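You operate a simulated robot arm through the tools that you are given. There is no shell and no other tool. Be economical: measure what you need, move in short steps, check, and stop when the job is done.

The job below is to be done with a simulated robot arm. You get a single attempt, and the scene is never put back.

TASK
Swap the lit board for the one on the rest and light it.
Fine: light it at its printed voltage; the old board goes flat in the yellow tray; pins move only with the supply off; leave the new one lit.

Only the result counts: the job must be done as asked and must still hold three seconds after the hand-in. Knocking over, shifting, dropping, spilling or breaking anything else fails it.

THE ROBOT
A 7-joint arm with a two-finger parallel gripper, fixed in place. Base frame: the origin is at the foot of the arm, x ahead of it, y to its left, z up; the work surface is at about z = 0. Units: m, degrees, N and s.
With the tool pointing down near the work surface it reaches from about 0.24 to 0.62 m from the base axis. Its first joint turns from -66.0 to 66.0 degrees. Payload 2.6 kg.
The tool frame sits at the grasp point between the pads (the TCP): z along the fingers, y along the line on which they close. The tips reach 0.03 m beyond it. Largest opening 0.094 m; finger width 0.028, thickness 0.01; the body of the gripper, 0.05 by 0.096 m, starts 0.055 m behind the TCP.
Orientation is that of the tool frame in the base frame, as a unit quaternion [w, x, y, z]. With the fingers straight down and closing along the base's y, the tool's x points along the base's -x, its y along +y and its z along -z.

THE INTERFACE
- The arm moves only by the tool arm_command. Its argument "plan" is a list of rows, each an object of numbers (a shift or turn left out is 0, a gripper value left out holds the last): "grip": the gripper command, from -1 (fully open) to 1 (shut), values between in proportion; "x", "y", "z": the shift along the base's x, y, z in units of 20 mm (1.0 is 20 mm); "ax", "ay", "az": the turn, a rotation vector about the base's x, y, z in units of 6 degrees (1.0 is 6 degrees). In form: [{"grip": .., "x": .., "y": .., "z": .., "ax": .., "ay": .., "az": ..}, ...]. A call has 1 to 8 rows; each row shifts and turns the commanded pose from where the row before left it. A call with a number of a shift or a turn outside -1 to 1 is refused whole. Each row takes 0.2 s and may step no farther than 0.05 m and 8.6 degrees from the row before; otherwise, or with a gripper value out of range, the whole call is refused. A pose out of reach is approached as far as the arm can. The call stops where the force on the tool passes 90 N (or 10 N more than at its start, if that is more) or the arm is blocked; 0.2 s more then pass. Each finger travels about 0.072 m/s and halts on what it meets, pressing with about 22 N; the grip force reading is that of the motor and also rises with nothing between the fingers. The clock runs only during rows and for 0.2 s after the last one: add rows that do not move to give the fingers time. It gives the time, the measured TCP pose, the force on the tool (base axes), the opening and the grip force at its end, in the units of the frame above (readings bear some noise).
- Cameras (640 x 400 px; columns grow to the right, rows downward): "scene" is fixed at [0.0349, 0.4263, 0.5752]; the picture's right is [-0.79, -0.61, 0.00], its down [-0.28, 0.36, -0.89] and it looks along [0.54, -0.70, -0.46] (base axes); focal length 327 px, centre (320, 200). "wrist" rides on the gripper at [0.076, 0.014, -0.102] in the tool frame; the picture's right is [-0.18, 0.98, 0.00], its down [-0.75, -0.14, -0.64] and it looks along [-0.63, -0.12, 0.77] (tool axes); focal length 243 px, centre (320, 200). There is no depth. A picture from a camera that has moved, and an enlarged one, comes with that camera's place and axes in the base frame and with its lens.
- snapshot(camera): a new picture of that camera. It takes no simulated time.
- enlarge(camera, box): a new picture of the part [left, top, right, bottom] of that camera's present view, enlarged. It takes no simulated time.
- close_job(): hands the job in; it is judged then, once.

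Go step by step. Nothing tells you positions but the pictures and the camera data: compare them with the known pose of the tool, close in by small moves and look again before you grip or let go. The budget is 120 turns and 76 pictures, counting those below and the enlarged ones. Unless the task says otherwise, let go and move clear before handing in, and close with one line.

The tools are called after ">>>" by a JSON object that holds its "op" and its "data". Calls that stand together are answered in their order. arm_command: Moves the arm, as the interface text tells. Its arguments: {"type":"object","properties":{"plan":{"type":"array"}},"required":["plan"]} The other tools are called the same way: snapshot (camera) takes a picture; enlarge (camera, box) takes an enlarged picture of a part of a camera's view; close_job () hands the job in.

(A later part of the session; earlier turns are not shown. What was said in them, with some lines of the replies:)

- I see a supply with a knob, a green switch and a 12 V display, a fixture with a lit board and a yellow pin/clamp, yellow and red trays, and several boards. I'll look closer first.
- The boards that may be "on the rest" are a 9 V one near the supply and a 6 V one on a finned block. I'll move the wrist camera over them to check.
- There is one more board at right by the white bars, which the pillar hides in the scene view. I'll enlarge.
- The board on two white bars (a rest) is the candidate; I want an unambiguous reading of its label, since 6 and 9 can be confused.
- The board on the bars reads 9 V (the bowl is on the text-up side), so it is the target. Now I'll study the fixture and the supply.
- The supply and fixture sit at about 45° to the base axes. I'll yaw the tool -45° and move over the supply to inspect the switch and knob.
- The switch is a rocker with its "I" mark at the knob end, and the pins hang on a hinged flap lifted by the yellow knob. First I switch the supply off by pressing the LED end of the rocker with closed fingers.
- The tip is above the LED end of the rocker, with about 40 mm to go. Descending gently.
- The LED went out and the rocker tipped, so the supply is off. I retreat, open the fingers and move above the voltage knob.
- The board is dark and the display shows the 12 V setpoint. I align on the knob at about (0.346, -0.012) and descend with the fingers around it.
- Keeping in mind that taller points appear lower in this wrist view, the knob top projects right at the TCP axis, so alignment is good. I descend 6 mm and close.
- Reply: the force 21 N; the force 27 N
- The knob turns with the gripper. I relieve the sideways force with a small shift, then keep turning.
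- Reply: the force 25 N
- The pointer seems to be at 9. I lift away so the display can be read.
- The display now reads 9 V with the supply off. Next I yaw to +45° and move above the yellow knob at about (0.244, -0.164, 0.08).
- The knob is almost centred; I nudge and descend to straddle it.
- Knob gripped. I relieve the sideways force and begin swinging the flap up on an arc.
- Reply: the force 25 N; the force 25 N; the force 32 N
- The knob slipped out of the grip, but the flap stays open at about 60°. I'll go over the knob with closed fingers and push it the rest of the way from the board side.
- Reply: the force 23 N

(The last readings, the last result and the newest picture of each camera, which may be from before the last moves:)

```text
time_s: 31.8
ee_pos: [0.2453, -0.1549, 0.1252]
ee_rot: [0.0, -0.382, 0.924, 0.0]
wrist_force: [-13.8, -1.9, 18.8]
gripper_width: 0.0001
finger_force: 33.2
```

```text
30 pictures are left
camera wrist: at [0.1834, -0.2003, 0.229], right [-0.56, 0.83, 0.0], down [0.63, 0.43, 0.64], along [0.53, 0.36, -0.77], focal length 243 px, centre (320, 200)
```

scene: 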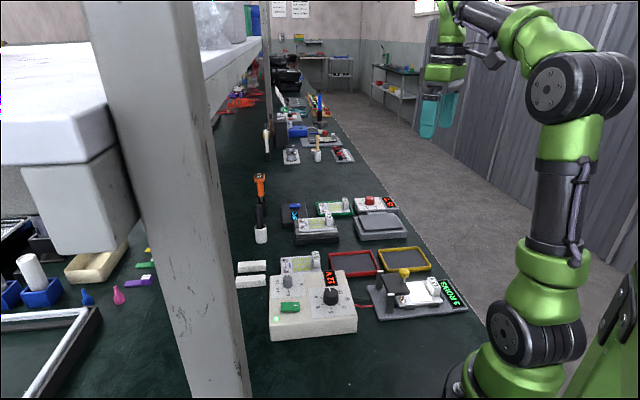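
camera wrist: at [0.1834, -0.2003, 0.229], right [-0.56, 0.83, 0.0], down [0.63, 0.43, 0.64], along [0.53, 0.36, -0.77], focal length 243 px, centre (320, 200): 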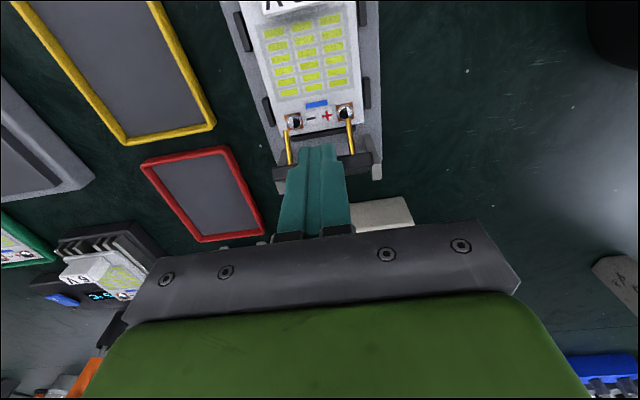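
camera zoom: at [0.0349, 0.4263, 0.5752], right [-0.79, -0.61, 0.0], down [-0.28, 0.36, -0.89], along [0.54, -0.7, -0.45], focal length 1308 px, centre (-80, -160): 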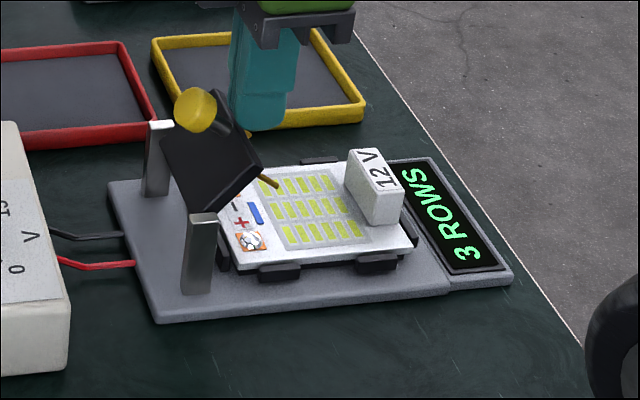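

>>> {"op": "arm_command", "data": {"plan": [{"z": 0.1, "x": 0.2, "y": 0.2}, {"x": 0.3, "y": 0.3}, {"x": 0.3, "y": 0.3}, {"x": 0.3, "y": 0.3}, {"z": 0}]}}

>>> {"op": "enlarge", "data": {"camera": "scene", "box": [360, 240, 480, 340]}}

```text
time_s: 32.4
ee_pos: [0.2541, -0.1461, 0.1311]
ee_rot: [0.0, -0.38, 0.925, 0.001]
wrist_force: [-2.9, 0.5, 6.4]
gripper_width: 0.0
finger_force: 33.2
stopped in row 2: the force on the tool passed its limit (the readings are from after the stop); the commanded pose is now the measured one
```

```text
4.00 times, centred on (420, 290) of scene
camera zoom: at [0.0349, 0.4263, 0.5752], right [-0.79, -0.61, 0.0], down [-0.28, 0.36, -0.89], along [0.54, -0.7, -0.45], focal length 1308 px, centre (-80, -160)
```

zoom: 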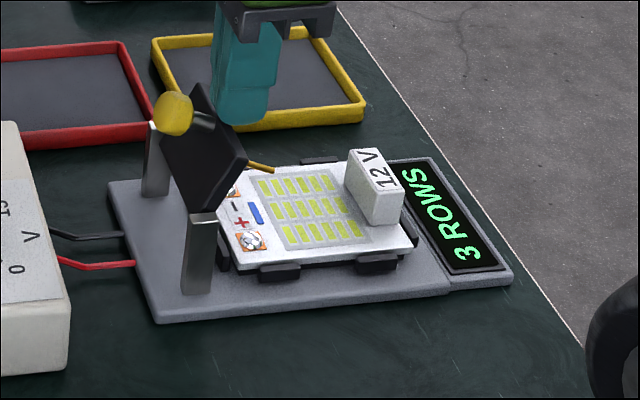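

The flap moved to about 75°. I continue pushing in smaller steps.

>>> {"op": "arm_command", "data": {"plan": [{"z": 0.05}, {"x": 0.1, "y": 0.1}, {"x": 0.1, "y": 0.1}, {"x": 0.1, "y": 0.1}, {"x": 0.1, "y": 0.1}, {"z": 0}]}}

>>> {"op": "arm_command", "data": {"plan": [{"x": 0.1, "y": 0.1}, {"x": 0.1, "y": 0.1}, {"x": 0.1, "y": 0.1}, {"x": 0.1, "y": 0.1}, {"z": 0}]}}

>>> {"op": "enlarge", "data": {"camera": "scene", "box": [360, 240, 480, 340]}}

```text
time_s: 33.8
ee_pos: [0.2625, -0.1409, 0.1316]
ee_rot: [0.0, -0.378, 0.926, 0.001]
wrist_force: [-31.8, 0.3, 56.5]
gripper_width: 0.0001
finger_force: 33.1
```

```text
time_s: 35.0
ee_pos: [0.2714, -0.1349, 0.1339]
ee_rot: [0.001, -0.379, 0.925, -0.004]
wrist_force: [-16.5, -28.4, 43.8]
gripper_width: 0.0
finger_force: 33.1
```

```text
4.00 times, centred on (420, 290) of scene
camera zoom: at [0.0348, 0.4263, 0.5752], right [-0.79, -0.61, 0.0], down [-0.28, 0.36, -0.89], along [0.54, -0.7, -0.45], focal length 1308 px, centre (-80, -160)
```

zoom: 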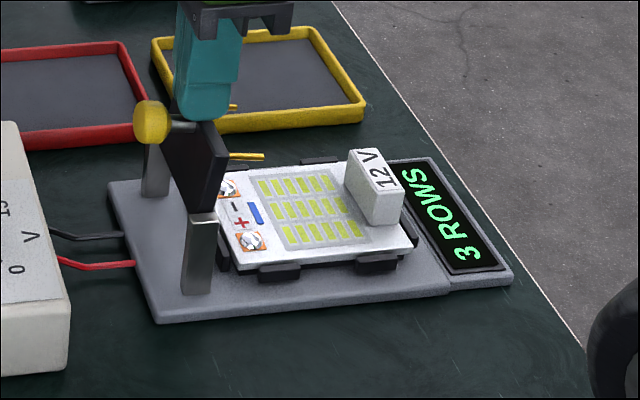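

The flap is about vertical. I lift off and check that it stays.

>>> {"op": "arm_command", "data": {"plan": [{"z": 0.5}, {"z": 1}, {"x": -0.8, "y": -0.8, "z": 0.5}, {"x": -0.8, "y": -0.8}, {"x": -0.5, "y": -0.5}, {"z": 0}]}}

>>> {"op": "enlarge", "data": {"camera": "scene", "box": [360, 240, 480, 340]}}

>>> {"op": "snapshot", "data": {"camera": "wrist"}}

```text
time_s: 36.4
ee_pos: [0.2277, -0.1739, 0.1719]
ee_rot: [0.001, -0.38, 0.925, 0.001]
wrist_force: [-0.7, 0.2, 0.5]
gripper_width: 0.0
finger_force: 32.6
```

```text
4.00 times, centred on (420, 290) of scene
camera zoom: at [0.0349, 0.4263, 0.5752], right [-0.79, -0.61, 0.0], down [-0.28, 0.36, -0.89], along [0.54, -0.7, -0.46], focal length 1308 px, centre (-80, -160)
```

zoom: 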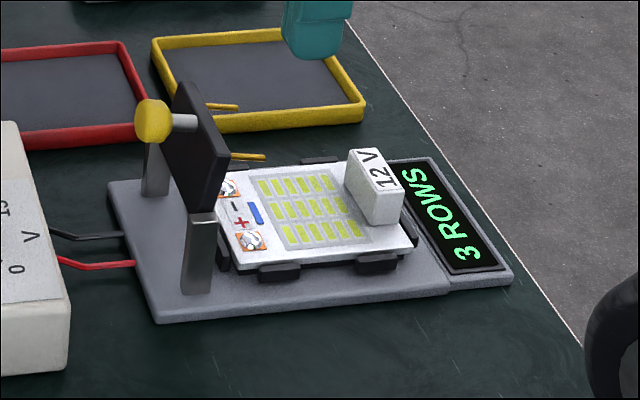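

```text
26 pictures are left
camera wrist: at [0.1649, -0.2185, 0.2749], right [-0.56, 0.83, 0.0], down [0.64, 0.43, 0.64], along [0.53, 0.36, -0.77], focal length 243 px, centre (320, 200)
```

wrist: 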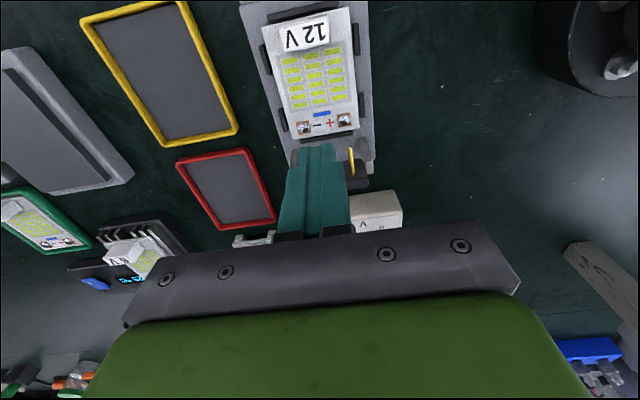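

The flap stays upright with the pins clear. Next is the old board: I yaw back to -45° so the fingers close across the thin side of its 12 V handle, at about (0.189, -0.215, 0.045).

>>> {"op": "arm_command", "data": {"plan": [{"az": -1, "grip": -0.3}, {"az": -1}, {"az": -1}, {"az": -1}, {"az": -1}, {"az": -1}, {"az": -1}, {"az": -1}]}}

>>> {"op": "arm_command", "data": {"plan": [{"az": -1, "x": -0.3, "y": -0.3}, {"az": -1, "x": -0.3, "y": -0.3}, {"az": -1, "x": -0.3, "y": -0.3}, {"az": -1, "x": -0.3, "y": -0.3}, {"az": -1, "x": -0.3, "y": -0.3}, {"az": -1, "x": -0.3, "y": -0.3}, {"az": -1, "x": -0.13, "y": -0.2, "z": -1}, {"z": -1}]}}

>>> {"op": "snapshot", "data": {"camera": "wrist"}}

```text
time_s: 38.2
ee_pos: [0.2285, -0.1745, 0.1702]
ee_rot: [0.001, 0.031, 1.0, 0.0]
wrist_force: [-0.5, -0.2, -0.2]
gripper_width: 0.0612
finger_force: 0.0
```

```text
time_s: 40.0
ee_pos: [0.1879, -0.2149, 0.131]
ee_rot: [0.001, 0.386, 0.922, -0.001]
wrist_force: [0.1, -0.3, 0.2]
gripper_width: 0.0609
finger_force: 0.0
```

```text
25 pictures are left
camera wrist: at [0.1471, -0.1511, 0.2356], right [0.83, 0.56, 0.0], down [0.43, -0.64, 0.64], along [0.36, -0.53, -0.77], focal length 243 px, centre (320, 200)
```

wrist: 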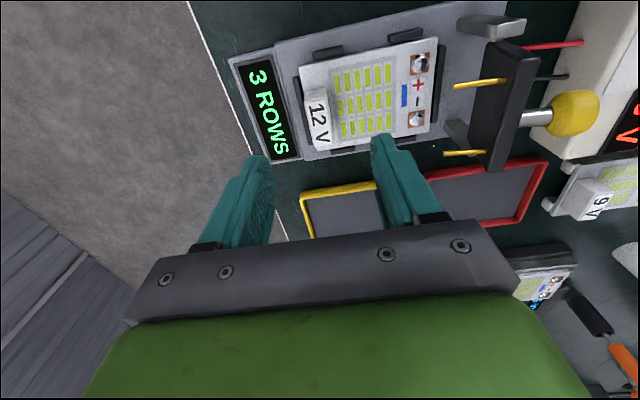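

The handle is centred under the gripper. Descending around it.

>>> {"op": "arm_command", "data": {"plan": [{"x": -0.1, "y": 0.1, "z": -1}, {"z": -1}, {"z": -0.7}, {"z": -0.5}, {"z": 0}]}}

>>> {"op": "enlarge", "data": {"camera": "scene", "box": [370, 245, 474, 310]}}

>>> {"op": "enlarge", "data": {"camera": "wrist", "box": [200, 80, 440, 230]}}

```text
time_s: 41.2
ee_pos: [0.1888, -0.2124, 0.0683]
ee_rot: [0.001, 0.386, 0.923, 0.0]
wrist_force: [-0.7, 0.2, -0.6]
gripper_width: 0.0611
finger_force: 0.0
```

```text
6.15 times, centred on (422, 278) of scene
camera zoom: at [0.0349, 0.4263, 0.5752], right [-0.79, -0.61, 0.0], down [-0.28, 0.36, -0.89], along [0.54, -0.7, -0.46], focal length 2012 px, centre (-308, -277)
```

zoom: 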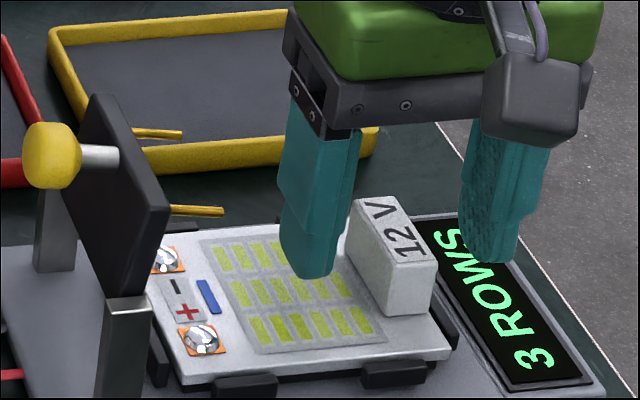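

```text
2.67 times, centred on (320, 155) of wrist
camera zoom: at [0.1453, -0.1492, 0.1709], right [0.83, 0.56, 0.0], down [0.43, -0.64, 0.64], along [0.36, -0.53, -0.77], focal length 647 px, centre (320, 320)
```

zoom: 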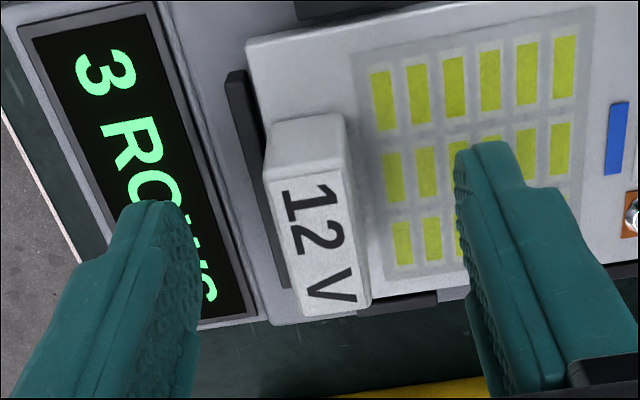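

>>> {"op": "arm_command", "data": {"plan": [{"x": 0.18, "y": -0.18, "z": -0.15}, {"z": -0.15}, {"z": -0.15}, {"z": 0}]}}

```text
time_s: 42.2
ee_pos: [0.1905, -0.2166, 0.0582]
ee_rot: [0.001, 0.386, 0.922, -0.001]
wrist_force: [-0.6, -0.4, -0.5]
gripper_width: 0.0607
finger_force: 0.1
```

>>> {"op": "arm_command", "data": {"plan": [{"grip": 0.3}, {"grip": 1}, {"z": 0}, {"z": 0}]}}

>>> {"op": "enlarge", "data": {"camera": "scene", "box": [370, 245, 474, 310]}}

```text
time_s: 43.2
ee_pos: [0.1912, -0.2161, 0.0583]
ee_rot: [0.0, 0.386, 0.922, -0.001]
wrist_force: [0.2, -0.5, -0.1]
gripper_width: 0.0177
finger_force: 21.9
```

```text
6.15 times, centred on (422, 278) of scene
camera zoom: at [0.0349, 0.4263, 0.5752], right [-0.79, -0.61, 0.0], down [-0.28, 0.36, -0.89], along [0.54, -0.7, -0.46], focal length 2012 px, centre (-308, -277)
```

zoom: 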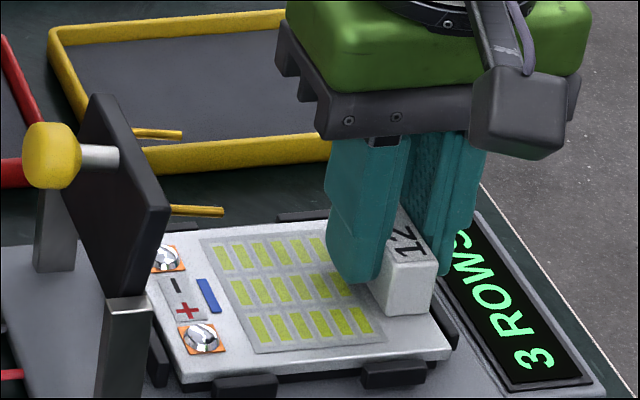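

Gripped cleanly with the board seated; I record this pose for the insertion later. Now I lift, slide slightly away from the pins, and rise.

>>> {"op": "arm_command", "data": {"plan": [{"z": 0.3}, {"z": 0.3}, {"x": -0.25, "y": -0.25}, {"x": -0.25, "y": -0.25}, {"z": 0.5}, {"z": 1}, {"z": 1}, {"z": 0}]}}

>>> {"op": "snapshot", "data": {"camera": "scene"}}

```text
time_s: 45.0
ee_pos: [0.181, -0.2252, 0.1211]
ee_rot: [0.001, 0.385, 0.923, 0.0]
wrist_force: [-0.2, 0.4, -0.6]
gripper_width: 0.0171
finger_force: 22.0
```

```text
21 pictures are left
```

scene: 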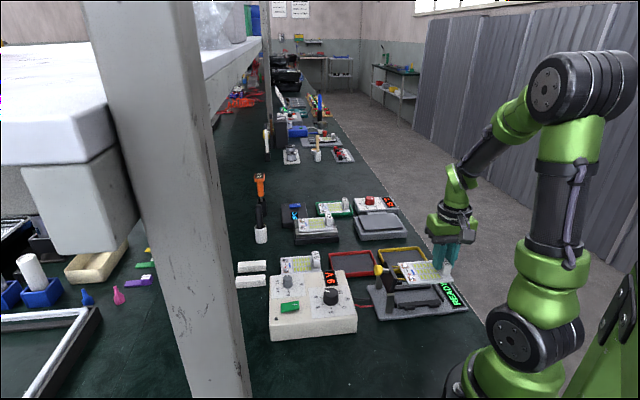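

The fixture now says READY. I carry the old board to the yellow tray, with the handle target at about (0.271, -0.321).

>>> {"op": "arm_command", "data": {"plan": [{"x": 0.9, "y": -0.96}, {"x": 0.9, "y": -0.96}, {"x": 0.9, "y": -0.96}, {"x": 0.9, "y": -0.96}, {"x": 0.9, "y": -0.96}, {"z": 0}]}}

>>> {"op": "snapshot", "data": {"camera": "wrist"}}

>>> {"op": "enlarge", "data": {"camera": "scene", "box": [340, 220, 468, 300]}}

```text
time_s: 46.4
ee_pos: [0.2728, -0.3216, 0.1211]
ee_rot: [0.0, 0.385, 0.923, 0.0]
wrist_force: [-0.9, 0.1, -0.2]
gripper_width: 0.0171
finger_force: 21.8
```

```text
20 pictures are left
camera wrist: at [0.2309, -0.2583, 0.2242], right [0.83, 0.56, 0.0], down [0.43, -0.64, 0.64], along [0.36, -0.53, -0.77], focal length 243 px, centre (320, 200)
```

wrist: 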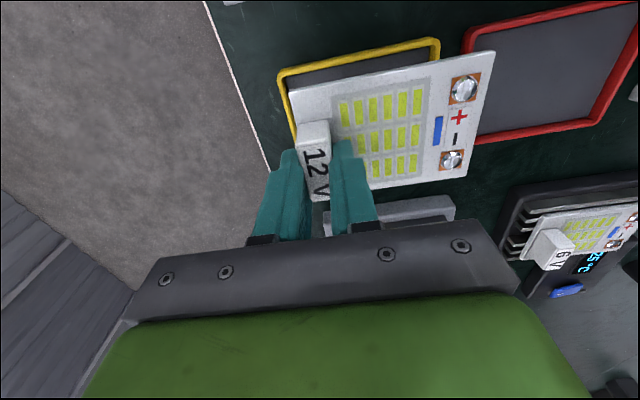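

```text
5.00 times, centred on (404, 260) of scene
camera zoom: at [0.0349, 0.4262, 0.5752], right [-0.79, -0.61, 0.0], down [-0.28, 0.36, -0.89], along [0.54, -0.7, -0.46], focal length 1635 px, centre (-100, -100)
```

zoom: 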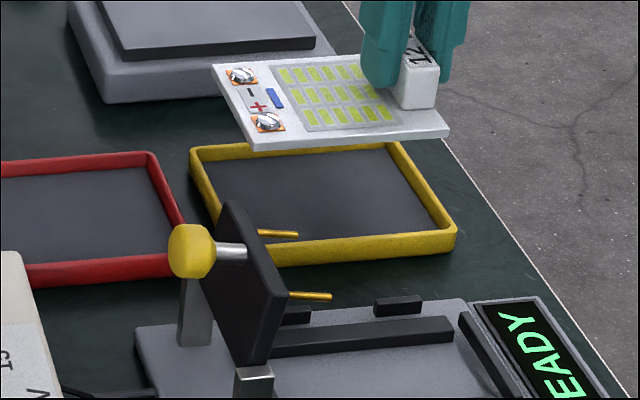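

The board hangs level over the tray. I trim the position a few millimetres, lower part way, and check the clearance to the rims.

>>> {"op": "arm_command", "data": {"plan": [{"x": -0.12, "y": -0.22, "z": -1}, {"z": -1}, {"z": -0.4}, {"z": 0}]}}

>>> {"op": "snapshot", "data": {"camera": "wrist"}}

>>> {"op": "enlarge", "data": {"camera": "scene", "box": [340, 220, 468, 300]}}

```text
time_s: 47.4
ee_pos: [0.2694, -0.3265, 0.0712]
ee_rot: [0.001, 0.386, 0.922, 0.0]
wrist_force: [0.6, -0.5, -0.1]
gripper_width: 0.0173
finger_force: 22.0
```

```text
18 pictures are left
camera wrist: at [0.2271, -0.2626, 0.1753], right [0.83, 0.56, 0.0], down [0.43, -0.64, 0.64], along [0.36, -0.53, -0.77], focal length 243 px, centre (320, 200)
```

wrist: 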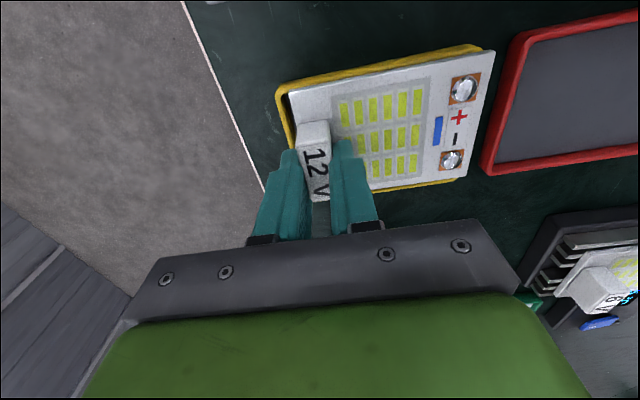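

```text
5.00 times, centred on (404, 260) of scene
camera zoom: at [0.0349, 0.4263, 0.5752], right [-0.79, -0.61, 0.0], down [-0.28, 0.36, -0.89], along [0.54, -0.7, -0.46], focal length 1635 px, centre (-100, -100)
```

zoom: 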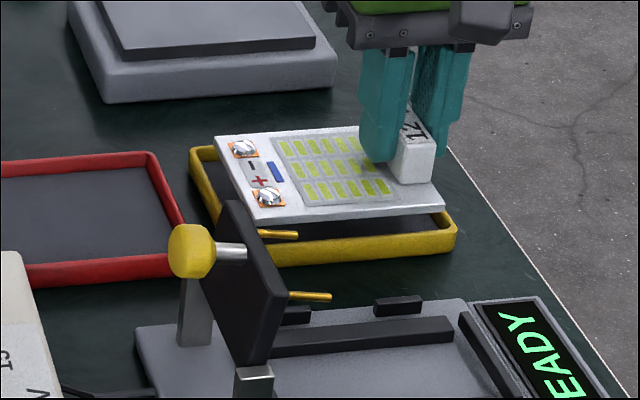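

Both cameras agree the board must go about 12 mm toward the far side (+x, -y). I shift and then lower until contact.

>>> {"op": "arm_command", "data": {"plan": [{"x": 0.4, "y": -0.48}, {"z": -0.5}, {"z": 0}]}}

>>> {"op": "snapshot", "data": {"camera": "wrist"}}

```text
time_s: 48.2
ee_pos: [0.2776, -0.3365, 0.0625]
ee_rot: [0.001, 0.386, 0.923, 0.0]
wrist_force: [-0.6, -0.1, -0.3]
gripper_width: 0.0172
finger_force: 22.4
```

```text
16 pictures are left
camera wrist: at [0.2351, -0.2731, 0.1654], right [0.83, 0.56, 0.0], down [0.43, -0.63, 0.64], along [0.36, -0.53, -0.77], focal length 243 px, centre (320, 200)
```

wrist: 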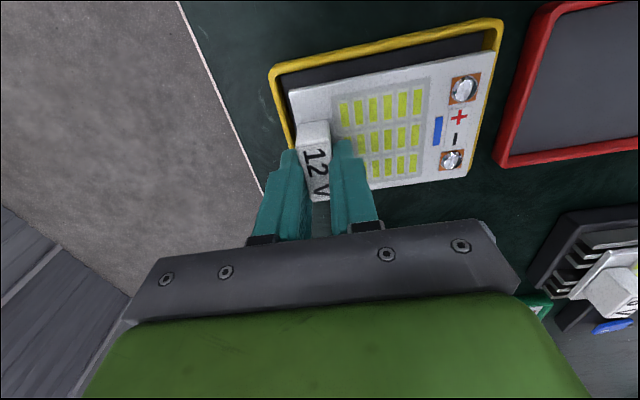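

>>> {"op": "arm_command", "data": {"plan": [{"z": -0.4}, {"z": -0.3}, {"z": -0.15}, {"z": 0}]}}

>>> {"op": "enlarge", "data": {"camera": "scene", "box": [340, 220, 468, 300]}}

```text
time_s: 49.2
ee_pos: [0.2787, -0.3373, 0.0467]
ee_rot: [0.002, 0.386, 0.922, -0.001]
wrist_force: [-1.8, 3.3, 25.4]
gripper_width: 0.0174
finger_force: 22.6
```

```text
5.00 times, centred on (404, 260) of scene
camera zoom: at [0.0348, 0.4264, 0.5751], right [-0.79, -0.61, 0.0], down [-0.28, 0.36, -0.89], along [0.54, -0.7, -0.45], focal length 1635 px, centre (-100, -100)
```

zoom: 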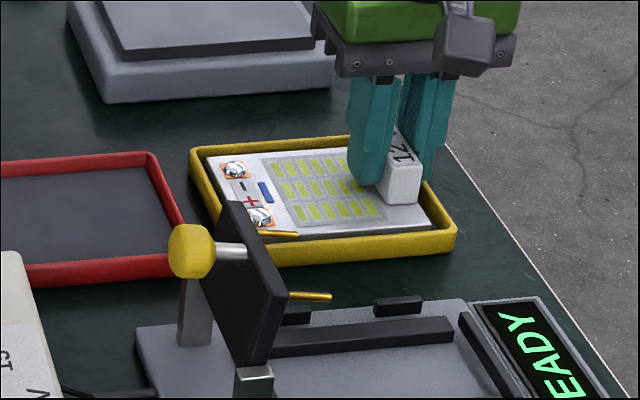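

The old board lies flat in the yellow tray. I relieve the pressure, open slightly and rise.

>>> {"op": "arm_command", "data": {"plan": [{"z": 0.05}, {"grip": 0.42}, {"z": 0}, {"z": 0.6}, {"z": 1}, {"z": 1, "grip": -0.3}, {"z": 1}, {"z": 0.5}]}}

>>> {"op": "enlarge", "data": {"camera": "scene", "box": [265, 220, 465, 345]}}

```text
time_s: 51.0
ee_pos: [0.2769, -0.3359, 0.1264]
ee_rot: [0.002, 0.385, 0.923, -0.001]
wrist_force: [-0.3, 0.5, -0.1]
gripper_width: 0.0614
finger_force: 0.1
```

```text
3.20 times, centred on (365, 282) of scene
camera zoom: at [0.0349, 0.4263, 0.5752], right [-0.79, -0.61, 0.0], down [-0.28, 0.36, -0.89], along [0.54, -0.7, -0.46], focal length 1046 px, centre (176, -64)
```

zoom: 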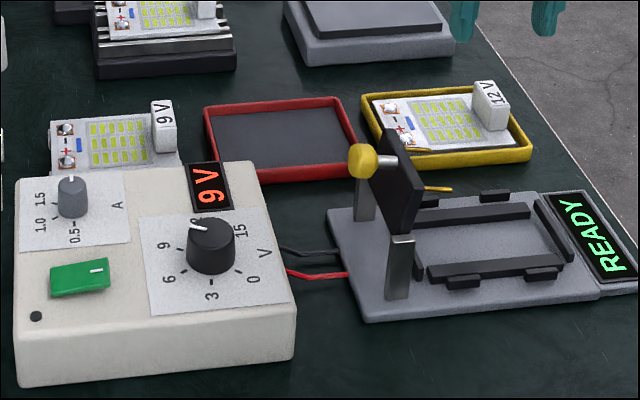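

The old board is in the yellow tray and the fixture is empty and ready. I move to the 9 V board's handle, about (0.480, -0.132).

>>> {"op": "arm_command", "data": {"plan": [{"x": 1, "y": 1}, {"x": 1, "y": 1}, {"x": 1, "y": 1}, {"x": 1, "y": 1}, {"x": 1, "y": 1}, {"x": 1, "y": 1}, {"x": 1, "y": 1}, {"x": 1, "y": 1}]}}

>>> {"op": "arm_command", "data": {"plan": [{"x": 1, "y": 1}, {"x": 1, "y": 1}, {"x": 0.2, "y": 0.2}, {"z": 0}]}}

>>> {"op": "snapshot", "data": {"camera": "wrist"}}

```text
time_s: 52.8
ee_pos: [0.4365, -0.175, 0.1291]
ee_rot: [0.0, 0.385, 0.923, -0.001]
wrist_force: [0.4, 0.9, 0.0]
gripper_width: 0.0609
finger_force: 0.0
```

```text
time_s: 53.8
ee_pos: [0.4818, -0.131, 0.1269]
ee_rot: [0.001, 0.386, 0.923, -0.001]
wrist_force: [0.3, -0.5, -0.4]
gripper_width: 0.0609
finger_force: 0.1
```

```text
13 pictures are left
camera wrist: at [0.4386, -0.0683, 0.2314], right [0.83, 0.56, 0.0], down [0.43, -0.64, 0.64], along [0.36, -0.53, -0.77], focal length 243 px, centre (320, 200)
```

wrist: 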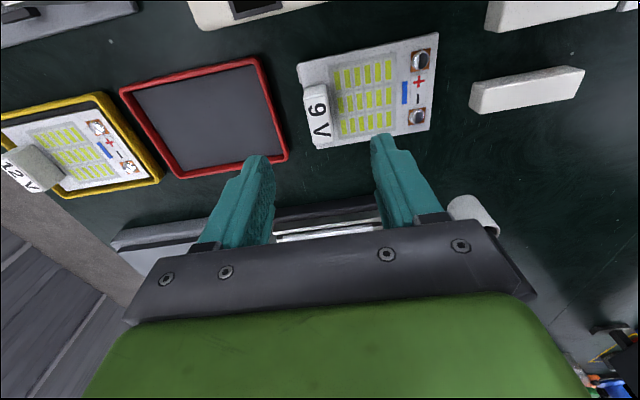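

The view matches the pre-grasp view of the old board, so I use the same grasp offset and descend.

>>> {"op": "arm_command", "data": {"plan": [{"x": 0.11, "y": -0.07, "z": -1}, {"z": -1}, {"z": -0.8}, {"z": -0.4}, {"z": -0.2}, {"z": 0}]}}

>>> {"op": "enlarge", "data": {"camera": "wrist", "box": [200, 80, 440, 230]}}

>>> {"op": "enlarge", "data": {"camera": "scene", "box": [265, 235, 361, 295]}}

```text
time_s: 55.2
ee_pos: [0.4824, -0.1323, 0.0594]
ee_rot: [0.001, 0.385, 0.923, 0.0]
wrist_force: [-0.9, 1.1, -0.5]
gripper_width: 0.061
finger_force: 0.1
```

```text
2.67 times, centred on (320, 155) of wrist
camera zoom: at [0.4406, -0.0697, 0.1634], right [0.83, 0.56, 0.0], down [0.43, -0.64, 0.64], along [0.36, -0.53, -0.77], focal length 647 px, centre (320, 320)
```

zoom: 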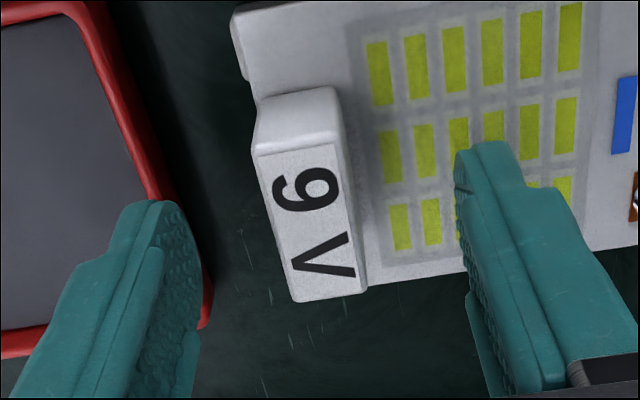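

```text
6.67 times, centred on (313, 265) of scene
camera zoom: at [0.0349, 0.4263, 0.5752], right [-0.79, -0.61, 0.0], down [-0.28, 0.36, -0.89], along [0.54, -0.7, -0.46], focal length 2180 px, centre (367, -233)
```

zoom: 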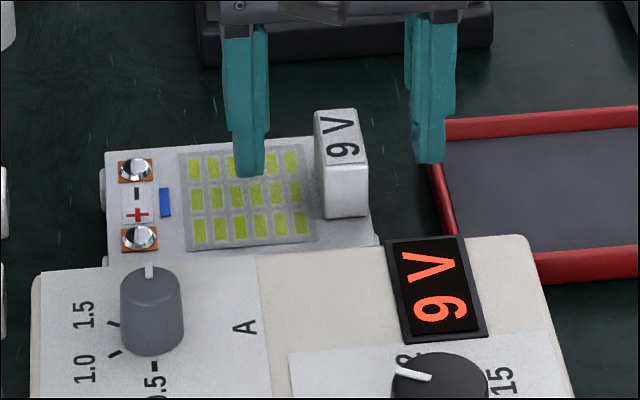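

>>> {"op": "arm_command", "data": {"plan": [{"x": -0.25, "y": 0.04, "z": -0.1}, {"z": -0.1}, {"grip": 0.3}, {"grip": 1}, {"z": 0}, {"z": 0}]}}

>>> {"op": "enlarge", "data": {"camera": "wrist", "box": [200, 80, 440, 230]}}

```text
time_s: 56.6
ee_pos: [0.4769, -0.1321, 0.0558]
ee_rot: [0.002, 0.386, 0.923, 0.0]
wrist_force: [0.0, 0.3, 0.8]
gripper_width: 0.0173
finger_force: 22.5
```

```text
2.67 times, centred on (320, 155) of wrist
camera zoom: at [0.4354, -0.0689, 0.159], right [0.83, 0.56, 0.0], down [0.43, -0.64, 0.64], along [0.36, -0.53, -0.77], focal length 647 px, centre (320, 320)
```

zoom: 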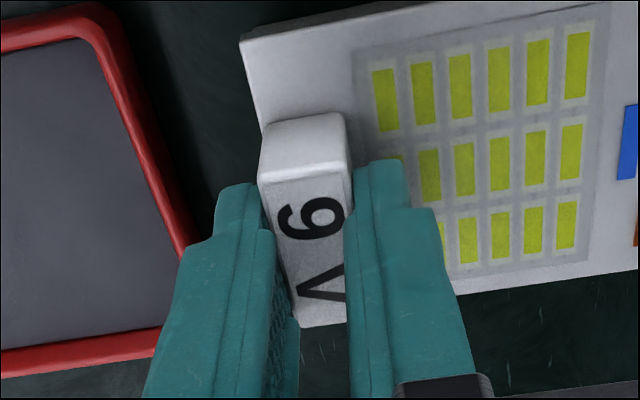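

>>> {"op": "arm_command", "data": {"plan": [{"z": 0.4}, {"z": 0.8}, {"z": 1}, {"z": 1}, {"z": 0.8}, {"z": 0}]}}

>>> {"op": "snapshot", "data": {"camera": "wrist"}}

```text
time_s: 58.0
ee_pos: [0.4771, -0.1317, 0.137]
ee_rot: [0.0, 0.385, 0.923, 0.0]
wrist_force: [-0.2, -0.5, -1.2]
gripper_width: 0.0173
finger_force: 21.9
```

```text
9 pictures are left
camera wrist: at [0.4346, -0.069, 0.2395], right [0.83, 0.56, 0.0], down [0.43, -0.63, 0.64], along [0.36, -0.53, -0.77], focal length 243 px, centre (320, 200)
```

wrist: 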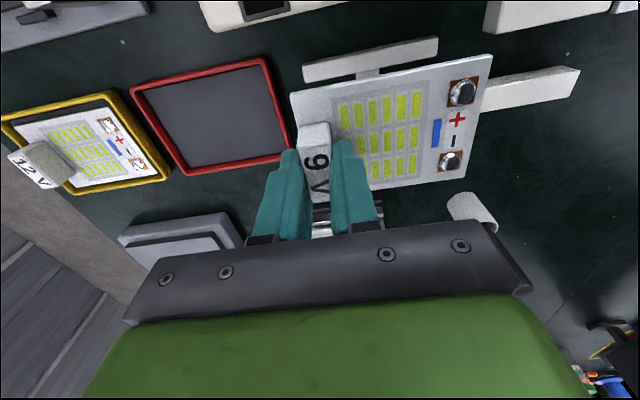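

The 9 V board sits in the hand almost exactly as the old one did (about 2-3 mm offset across), with the same polarity. I raise it and carry it around the open flap.

>>> {"op": "arm_command", "data": {"plan": [{"z": 1}, {"z": 1}, {"x": -0.946, "y": -0.742}, {"x": -0.946, "y": -0.742}, {"x": -0.946, "y": -0.742}, {"x": -0.946, "y": -0.742}, {"x": -0.946, "y": -0.742}, {"x": -0.946, "y": -0.742}]}}

>>> {"op": "arm_command", "data": {"plan": [{"x": -0.946, "y": -0.742}, {"x": -0.946, "y": -0.742}, {"x": -0.946, "y": -0.742}, {"x": -0.946, "y": -0.742}, {"x": -0.946, "y": -0.742}, {"x": -0.946, "y": -0.742}]}}

>>> {"op": "arm_command", "data": {"plan": [{"x": -0.74, "y": 0.85}, {"x": -0.74, "y": 0.85}, {"x": -0.74, "y": 0.85}, {"x": -0.74, "y": 0.85}, {"x": -0.74, "y": 0.85}, {"z": 0}]}}

```text
time_s: 59.8
ee_pos: [0.3623, -0.2225, 0.1753]
ee_rot: [0.001, 0.386, 0.922, 0.0]
wrist_force: [0.1, 0.9, -1.2]
gripper_width: 0.0172
finger_force: 21.9
```

```text
time_s: 61.2
ee_pos: [0.2509, -0.3084, 0.175]
ee_rot: [0.001, 0.385, 0.923, 0.001]
wrist_force: [0.2, -0.7, -2.2]
gripper_width: 0.0172
finger_force: 22.4
```

```text
time_s: 62.6
ee_pos: [0.1775, -0.2238, 0.1747]
ee_rot: [0.001, 0.385, 0.923, -0.001]
wrist_force: [0.1, 0.2, -0.7]
gripper_width: 0.0173
finger_force: 22.3
```

>>> {"op": "arm_command", "data": {"plan": [{"z": -1}, {"z": -1}, {"z": -1}, {"z": -1}, {"z": -0.8}, {"x": 0.08, "z": 0}]}}

>>> {"op": "enlarge", "data": {"camera": "scene", "box": [366, 235, 470, 315]}}

>>> {"op": "snapshot", "data": {"camera": "wrist"}}

```text
time_s: 64.0
ee_pos: [0.1777, -0.2245, 0.0793]
ee_rot: [0.001, 0.386, 0.923, 0.0]
wrist_force: [-0.1, 0.9, 0.5]
gripper_width: 0.0173
finger_force: 22.6
```

```text
5.00 times, centred on (418, 275) of scene
camera zoom: at [0.0349, 0.4263, 0.5752], right [-0.79, -0.61, 0.0], down [-0.28, 0.36, -0.89], along [0.54, -0.7, -0.46], focal length 1635 px, centre (-170, -175)
```

zoom: 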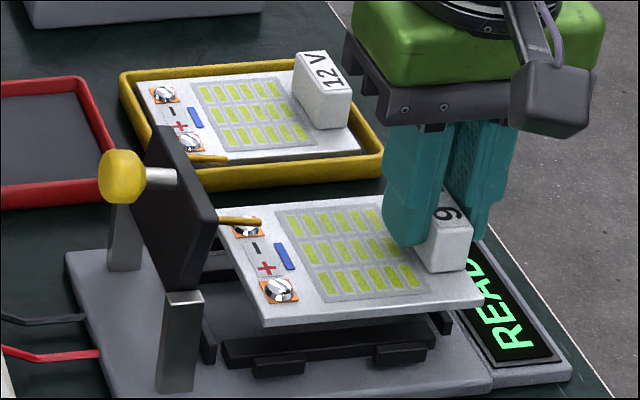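

```text
7 pictures are left
camera wrist: at [0.1367, -0.1613, 0.183], right [0.83, 0.56, 0.0], down [0.43, -0.63, 0.64], along [0.36, -0.53, -0.77], focal length 243 px, centre (320, 200)
```

wrist: 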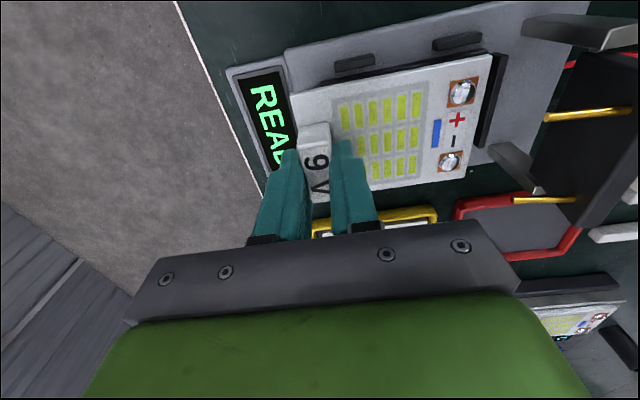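

The board is over the seat, still slid out. I move to the seating position and lower gently.

>>> {"op": "arm_command", "data": {"plan": [{"x": 0.28, "y": 0.26}, {"x": 0.28, "y": 0.26}, {"z": -0.35}, {"z": -0.2}, {"z": 0}]}}

```text
time_s: 65.2
ee_pos: [0.189, -0.2138, 0.0686]
ee_rot: [0.001, 0.387, 0.922, 0.0]
wrist_force: [-0.1, -0.5, 0.0]
gripper_width: 0.0172
finger_force: 21.6
```

>>> {"op": "arm_command", "data": {"plan": [{"z": -0.15}, {"z": -0.1}, {"z": 0}]}}

>>> {"op": "enlarge", "data": {"camera": "scene", "box": [376, 255, 472, 315]}}

```text
time_s: 66.0
ee_pos: [0.1888, -0.2144, 0.0646]
ee_rot: [0.001, 0.385, 0.923, 0.0]
wrist_force: [0.7, -0.1, -1.4]
gripper_width: 0.0172
finger_force: 21.8
```

```text
6.67 times, centred on (424, 285) of scene
camera zoom: at [0.0349, 0.4263, 0.5752], right [-0.79, -0.61, 0.0], down [-0.28, 0.36, -0.89], along [0.54, -0.7, -0.46], focal length 2180 px, centre (-373, -367)
```

zoom: 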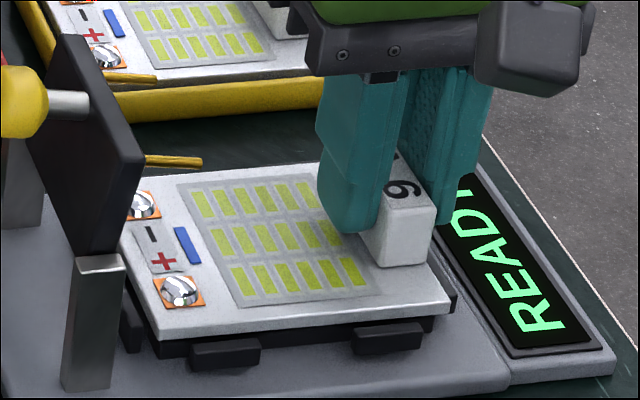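

It is aligned with where the old board sat, just a few millimetres higher. Lowering the rest of the way.

>>> {"op": "arm_command", "data": {"plan": [{"z": -0.1}, {"z": -0.1}, {"z": 0}]}}

>>> {"op": "arm_command", "data": {"plan": [{"z": -0.08}, {"z": -0.05}, {"z": 0}]}}

```text
time_s: 66.8
ee_pos: [0.1899, -0.2149, 0.0609]
ee_rot: [0.001, 0.385, 0.923, -0.001]
wrist_force: [-0.8, 0.2, -0.7]
gripper_width: 0.0172
finger_force: 21.9
```

```text
time_s: 67.6
ee_pos: [0.1908, -0.2151, 0.0576]
ee_rot: [0.001, 0.386, 0.923, -0.001]
wrist_force: [-4.3, 3.0, 20.5]
gripper_width: 0.0173
finger_force: 22.1
```

>>> {"op": "arm_command", "data": {"plan": [{"z": 0.03}, {"grip": 0.3}, {"z": 0}, {"z": 0.5}, {"z": 1}, {"z": 1}, {"z": 1}, {"z": 0.6}]}}

>>> {"op": "enlarge", "data": {"camera": "scene", "box": [376, 255, 472, 315]}}

```text
time_s: 69.4
ee_pos: [0.1885, -0.2139, 0.1395]
ee_rot: [0.0, 0.386, 0.922, -0.001]
wrist_force: [0.3, -0.4, 1.0]
gripper_width: 0.0328
finger_force: 0.1
```

```text
6.67 times, centred on (424, 285) of scene
camera zoom: at [0.0349, 0.4263, 0.5752], right [-0.79, -0.61, 0.0], down [-0.28, 0.36, -0.89], along [0.54, -0.7, -0.46], focal length 2180 px, centre (-373, -367)
```

zoom: 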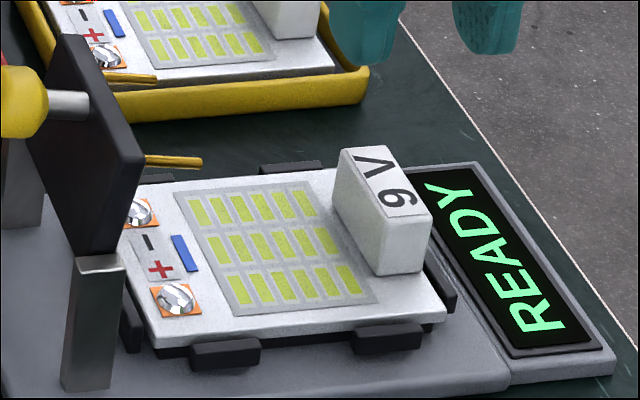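

The 9 V board is seated between the clips. Now I close the flap: with closed fingers I go behind the knob (supply side) and push it toward the board.

>>> {"op": "arm_command", "data": {"plan": [{"grip": 1, "z": 1}, {"z": 1}, {"x": 1, "y": 1}, {"x": 1, "y": 1}, {"x": 1, "y": 1}, {"x": 1, "y": 1}, {"x": 1, "y": 1}, {"x": 1, "y": 1}]}}

>>> {"op": "arm_command", "data": {"plan": [{"x": 0.2, "y": 0.15, "z": -1}, {"z": -1}, {"z": -1}, {"z": -0.3}, {"z": 0}]}}

>>> {"op": "snapshot", "data": {"camera": "wrist"}}

```text
time_s: 71.2
ee_pos: [0.31, -0.0948, 0.1799]
ee_rot: [0.001, 0.385, 0.923, -0.001]
wrist_force: [-0.1, -0.2, -0.5]
gripper_width: 0.0
finger_force: 21.8
```

```text
time_s: 72.4
ee_pos: [0.3138, -0.0918, 0.1147]
ee_rot: [0.001, 0.386, 0.922, 0.0]
wrist_force: [-0.1, -0.5, 0.8]
gripper_width: 0.0001
finger_force: 21.2
```

```text
4 pictures are left
camera wrist: at [0.2714, -0.0282, 0.2168], right [0.83, 0.56, 0.0], down [0.43, -0.63, 0.64], along [0.36, -0.53, -0.77], focal length 243 px, centre (320, 200)
```

wrist: 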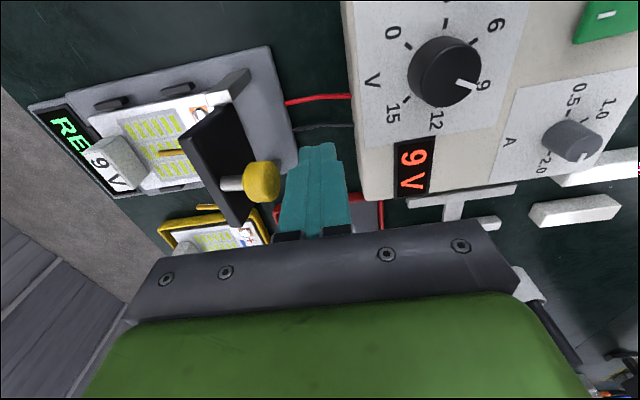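

>>> {"op": "arm_command", "data": {"plan": [{"x": 0.25, "y": -0.25}, {"x": -0.25, "y": -0.25}, {"x": -0.25, "y": -0.25}, {"x": -0.2, "y": -0.2}, {"x": -0.2, "y": -0.2}, {"x": -0.2, "y": -0.2}, {"z": 0}]}}

>>> {"op": "arm_command", "data": {"plan": [{"x": -0.2, "y": -0.2}, {"x": -0.2, "y": -0.2}, {"x": -0.2, "y": -0.2}, {"z": 0}]}}

```text
time_s: 74.0
ee_pos: [0.296, -0.1202, 0.1127]
ee_rot: [0.001, 0.386, 0.922, 0.0]
wrist_force: [1.0, 0.3, 0.2]
gripper_width: 0.0
finger_force: 21.9
```

```text
time_s: 75.0
ee_pos: [0.2848, -0.1318, 0.1141]
ee_rot: [0.001, 0.386, 0.922, 0.0]
wrist_force: [0.2, 0.4, -0.3]
gripper_width: 0.0
finger_force: 21.5
```

>>> {"op": "enlarge", "data": {"camera": "scene", "box": [300, 225, 476, 335]}}

```text
3.64 times, centred on (388, 280) of scene
camera zoom: at [0.0349, 0.4263, 0.5752], right [-0.79, -0.61, 0.0], down [-0.28, 0.36, -0.89], along [0.54, -0.7, -0.46], focal length 1189 px, centre (73, -91)
```

zoom: 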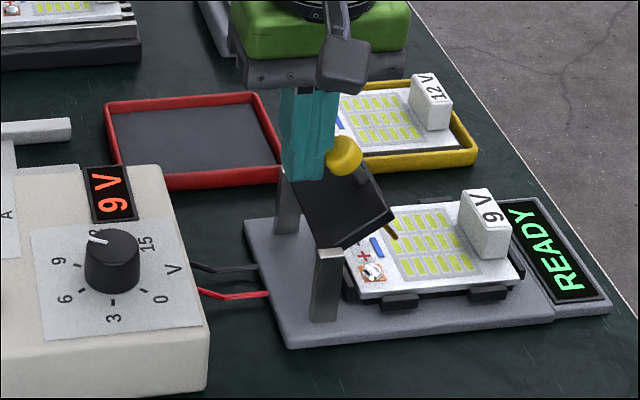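

The flap is at about 45° and moves easily. I'll go above the knob and press it down along its arc.

>>> {"op": "arm_command", "data": {"plan": [{"z": 1}, {"z": 1}, {"x": -0.64, "y": -0.44}, {"x": -0.63, "y": -0.43}, {"z": -0.5}, {"z": -0.45}, {"z": 0}]}}

>>> {"op": "arm_command", "data": {"plan": [{"x": -0.12, "y": -0.12, "z": -0.2}, {"x": -0.12, "y": -0.12, "z": -0.2}, {"x": -0.12, "y": -0.12, "z": -0.2}, {"x": -0.12, "y": -0.12, "z": -0.2}, {"x": -0.12, "y": -0.12, "z": -0.2}, {"z": 0}]}}

```text
time_s: 76.6
ee_pos: [0.2589, -0.1516, 0.1364]
ee_rot: [0.006, 0.385, 0.923, -0.005]
wrist_force: [-34.1, -26.9, 65.0]
gripper_width: 0.0023
finger_force: 21.7
```

```text
time_s: 77.7
ee_pos: [0.2536, -0.1506, 0.1236]
ee_rot: [0.003, 0.388, 0.922, 0.008]
wrist_force: [-7.1, 14.3, 37.6]
gripper_width: 0.0
finger_force: 22.1
stopped in row 5: the force on the tool passed its limit (the readings are from after the stop); the commanded pose is now the measured one
```

>>> {"op": "arm_command", "data": {"plan": [{"z": 0}, {"z": 0}, {"z": 0}]}}

```text
time_s: 78.5
ee_pos: [0.2535, -0.1526, 0.1223]
ee_rot: [0.003, 0.387, 0.922, 0.008]
wrist_force: [-2.6, 18.5, 52.9]
gripper_width: 0.0001
finger_force: 21.6
```

>>> {"op": "enlarge", "data": {"camera": "scene", "box": [366, 235, 470, 315]}}

```text
5.00 times, centred on (418, 275) of scene
camera zoom: at [0.0348, 0.4264, 0.5751], right [-0.79, -0.61, 0.0], down [-0.28, 0.36, -0.89], along [0.54, -0.7, -0.45], focal length 1635 px, centre (-170, -175)
```

zoom: 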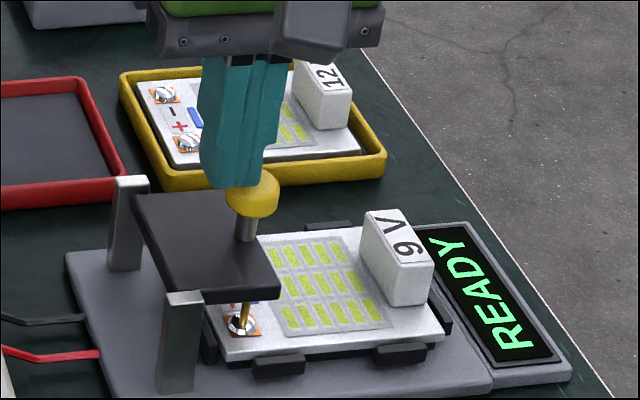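

The flap is fully closed with the pins on the pads. I lift off and go to the rocker's "I" end to switch on.

>>> {"op": "arm_command", "data": {"plan": [{"z": 0.5}, {"z": 1}, {"z": 1}, {"z": 0.8}, {"x": 0.7, "y": 0.99}, {"x": 0.7, "y": 0.99}, {"x": 0.7, "y": 0.99}, {"x": 0.7, "y": 0.99}]}}

>>> {"op": "arm_command", "data": {"plan": [{"x": 0.7, "y": 0.99}, {"x": 0.7, "y": 0.99}, {"x": 0.7, "y": 0.99}, {"x": 0.7, "y": 0.99}, {"x": 0.7, "y": 0.99}, {"x": 0.7, "y": 0.99}, {"z": -1}, {"z": 0}]}}

```text
time_s: 80.3
ee_pos: [0.3091, -0.0731, 0.1874]
ee_rot: [0.001, 0.387, 0.922, 0.006]
wrist_force: [-0.5, 0.3, -0.4]
gripper_width: 0.0001
finger_force: 21.9
```

```text
time_s: 82.1
ee_pos: [0.3932, 0.0473, 0.1663]
ee_rot: [0.001, 0.386, 0.922, 0.006]
wrist_force: [0.1, 0.2, 0.0]
gripper_width: 0.0002
finger_force: 22.2
```

>>> {"op": "arm_command", "data": {"plan": [{"z": -1, "y": -0.04}, {"z": -1}, {"z": -1}, {"z": -0.4}, {"z": -0.2}, {"z": -0.2}, {"z": -0.12}, {"z": 0}]}}

```text
time_s: 83.9
ee_pos: [0.3927, 0.0445, 0.0893]
ee_rot: [0.002, 0.387, 0.922, 0.006]
wrist_force: [0.3, -0.5, 1.5]
gripper_width: 0.0001
finger_force: 22.1
```

>>> {"op": "arm_command", "data": {"plan": [{"z": -0.1}, {"z": 0}]}}

>>> {"op": "enlarge", "data": {"camera": "scene", "box": [265, 235, 475, 345]}}

```text
time_s: 84.5
ee_pos: [0.3928, 0.0456, 0.0876]
ee_rot: [0.002, 0.386, 0.922, 0.006]
wrist_force: [-0.3, -0.4, 4.7]
gripper_width: 0.0
finger_force: 21.2
```

```text
3.05 times, centred on (370, 290) of scene
camera zoom: at [0.0349, 0.4263, 0.5752], right [-0.79, -0.61, 0.0], down [-0.28, 0.36, -0.89], along [0.54, -0.7, -0.46], focal length 996 px, centre (168, -74)
```

zoom: 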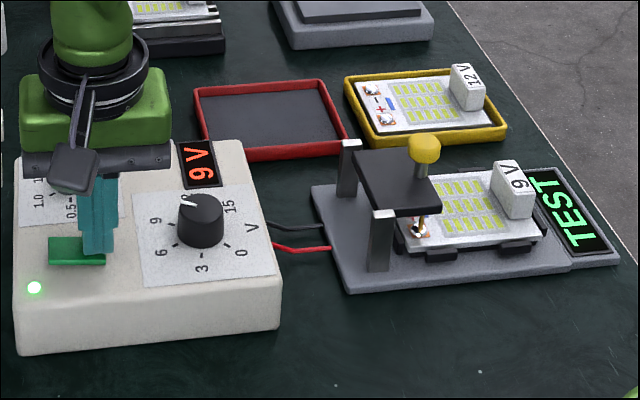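

The supply is on and the fixture shows TEST. I lift clear, wait a few seconds, and then check with the last picture.

>>> {"op": "arm_command", "data": {"plan": [{"z": 0.5}, {"z": 1}, {"z": 1}, {"z": 1}, {"z": 1}, {"z": 0}, {"z": 0}, {"z": 0}]}}

>>> {"op": "arm_command", "data": {"plan": [{"z": 0}, {"z": 0}, {"z": 0}, {"z": 0}, {"z": 0}, {"z": 0}, {"z": 0}, {"z": 0}]}}

>>> {"op": "arm_command", "data": {"plan": [{"z": 0}, {"z": 0}, {"z": 0}, {"z": 0}, {"z": 0}, {"z": 0}, {"z": 0}, {"z": 0}]}}

>>> {"op": "enlarge", "data": {"camera": "scene", "box": [265, 235, 475, 345]}}

```text
time_s: 86.3
ee_pos: [0.3919, 0.045, 0.1776]
ee_rot: [0.002, 0.386, 0.922, 0.006]
wrist_force: [-0.1, 0.7, -0.3]
gripper_width: 0.0
finger_force: 21.8
```

```text
time_s: 88.1
ee_pos: [0.3919, 0.0461, 0.1774]
ee_rot: [0.001, 0.387, 0.922, 0.006]
wrist_force: [-0.6, 0.7, -0.8]
gripper_width: 0.0
finger_force: 22.6
```

```text
time_s: 89.9
ee_pos: [0.3921, 0.0469, 0.1774]
ee_rot: [0.001, 0.386, 0.922, 0.006]
wrist_force: [-0.2, 0.0, 0.4]
gripper_width: 0.0
finger_force: 22.4
```

```text
3.05 times, centred on (370, 290) of scene
camera zoom: at [0.0349, 0.4263, 0.5752], right [-0.79, -0.61, 0.0], down [-0.28, 0.36, -0.89], along [0.54, -0.7, -0.46], focal length 996 px, centre (168, -74)
```

zoom: 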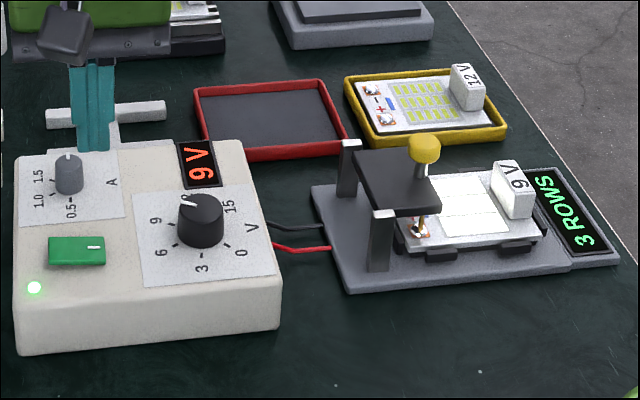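

The 9 V board is lit on all three rows at 9 V, the old board lies flat in the yellow tray, and the arm is clear, so I'm handing in.

>>> {"op": "close_job", "data": {}}

```text
The job is handed in.
```

The 9 V board from the rest is in the fixture and lit at 9 V (the fixture reads 3 ROWS); the old 12 V board lies flat in the yellow tray, and the pins moved only with the supply off.
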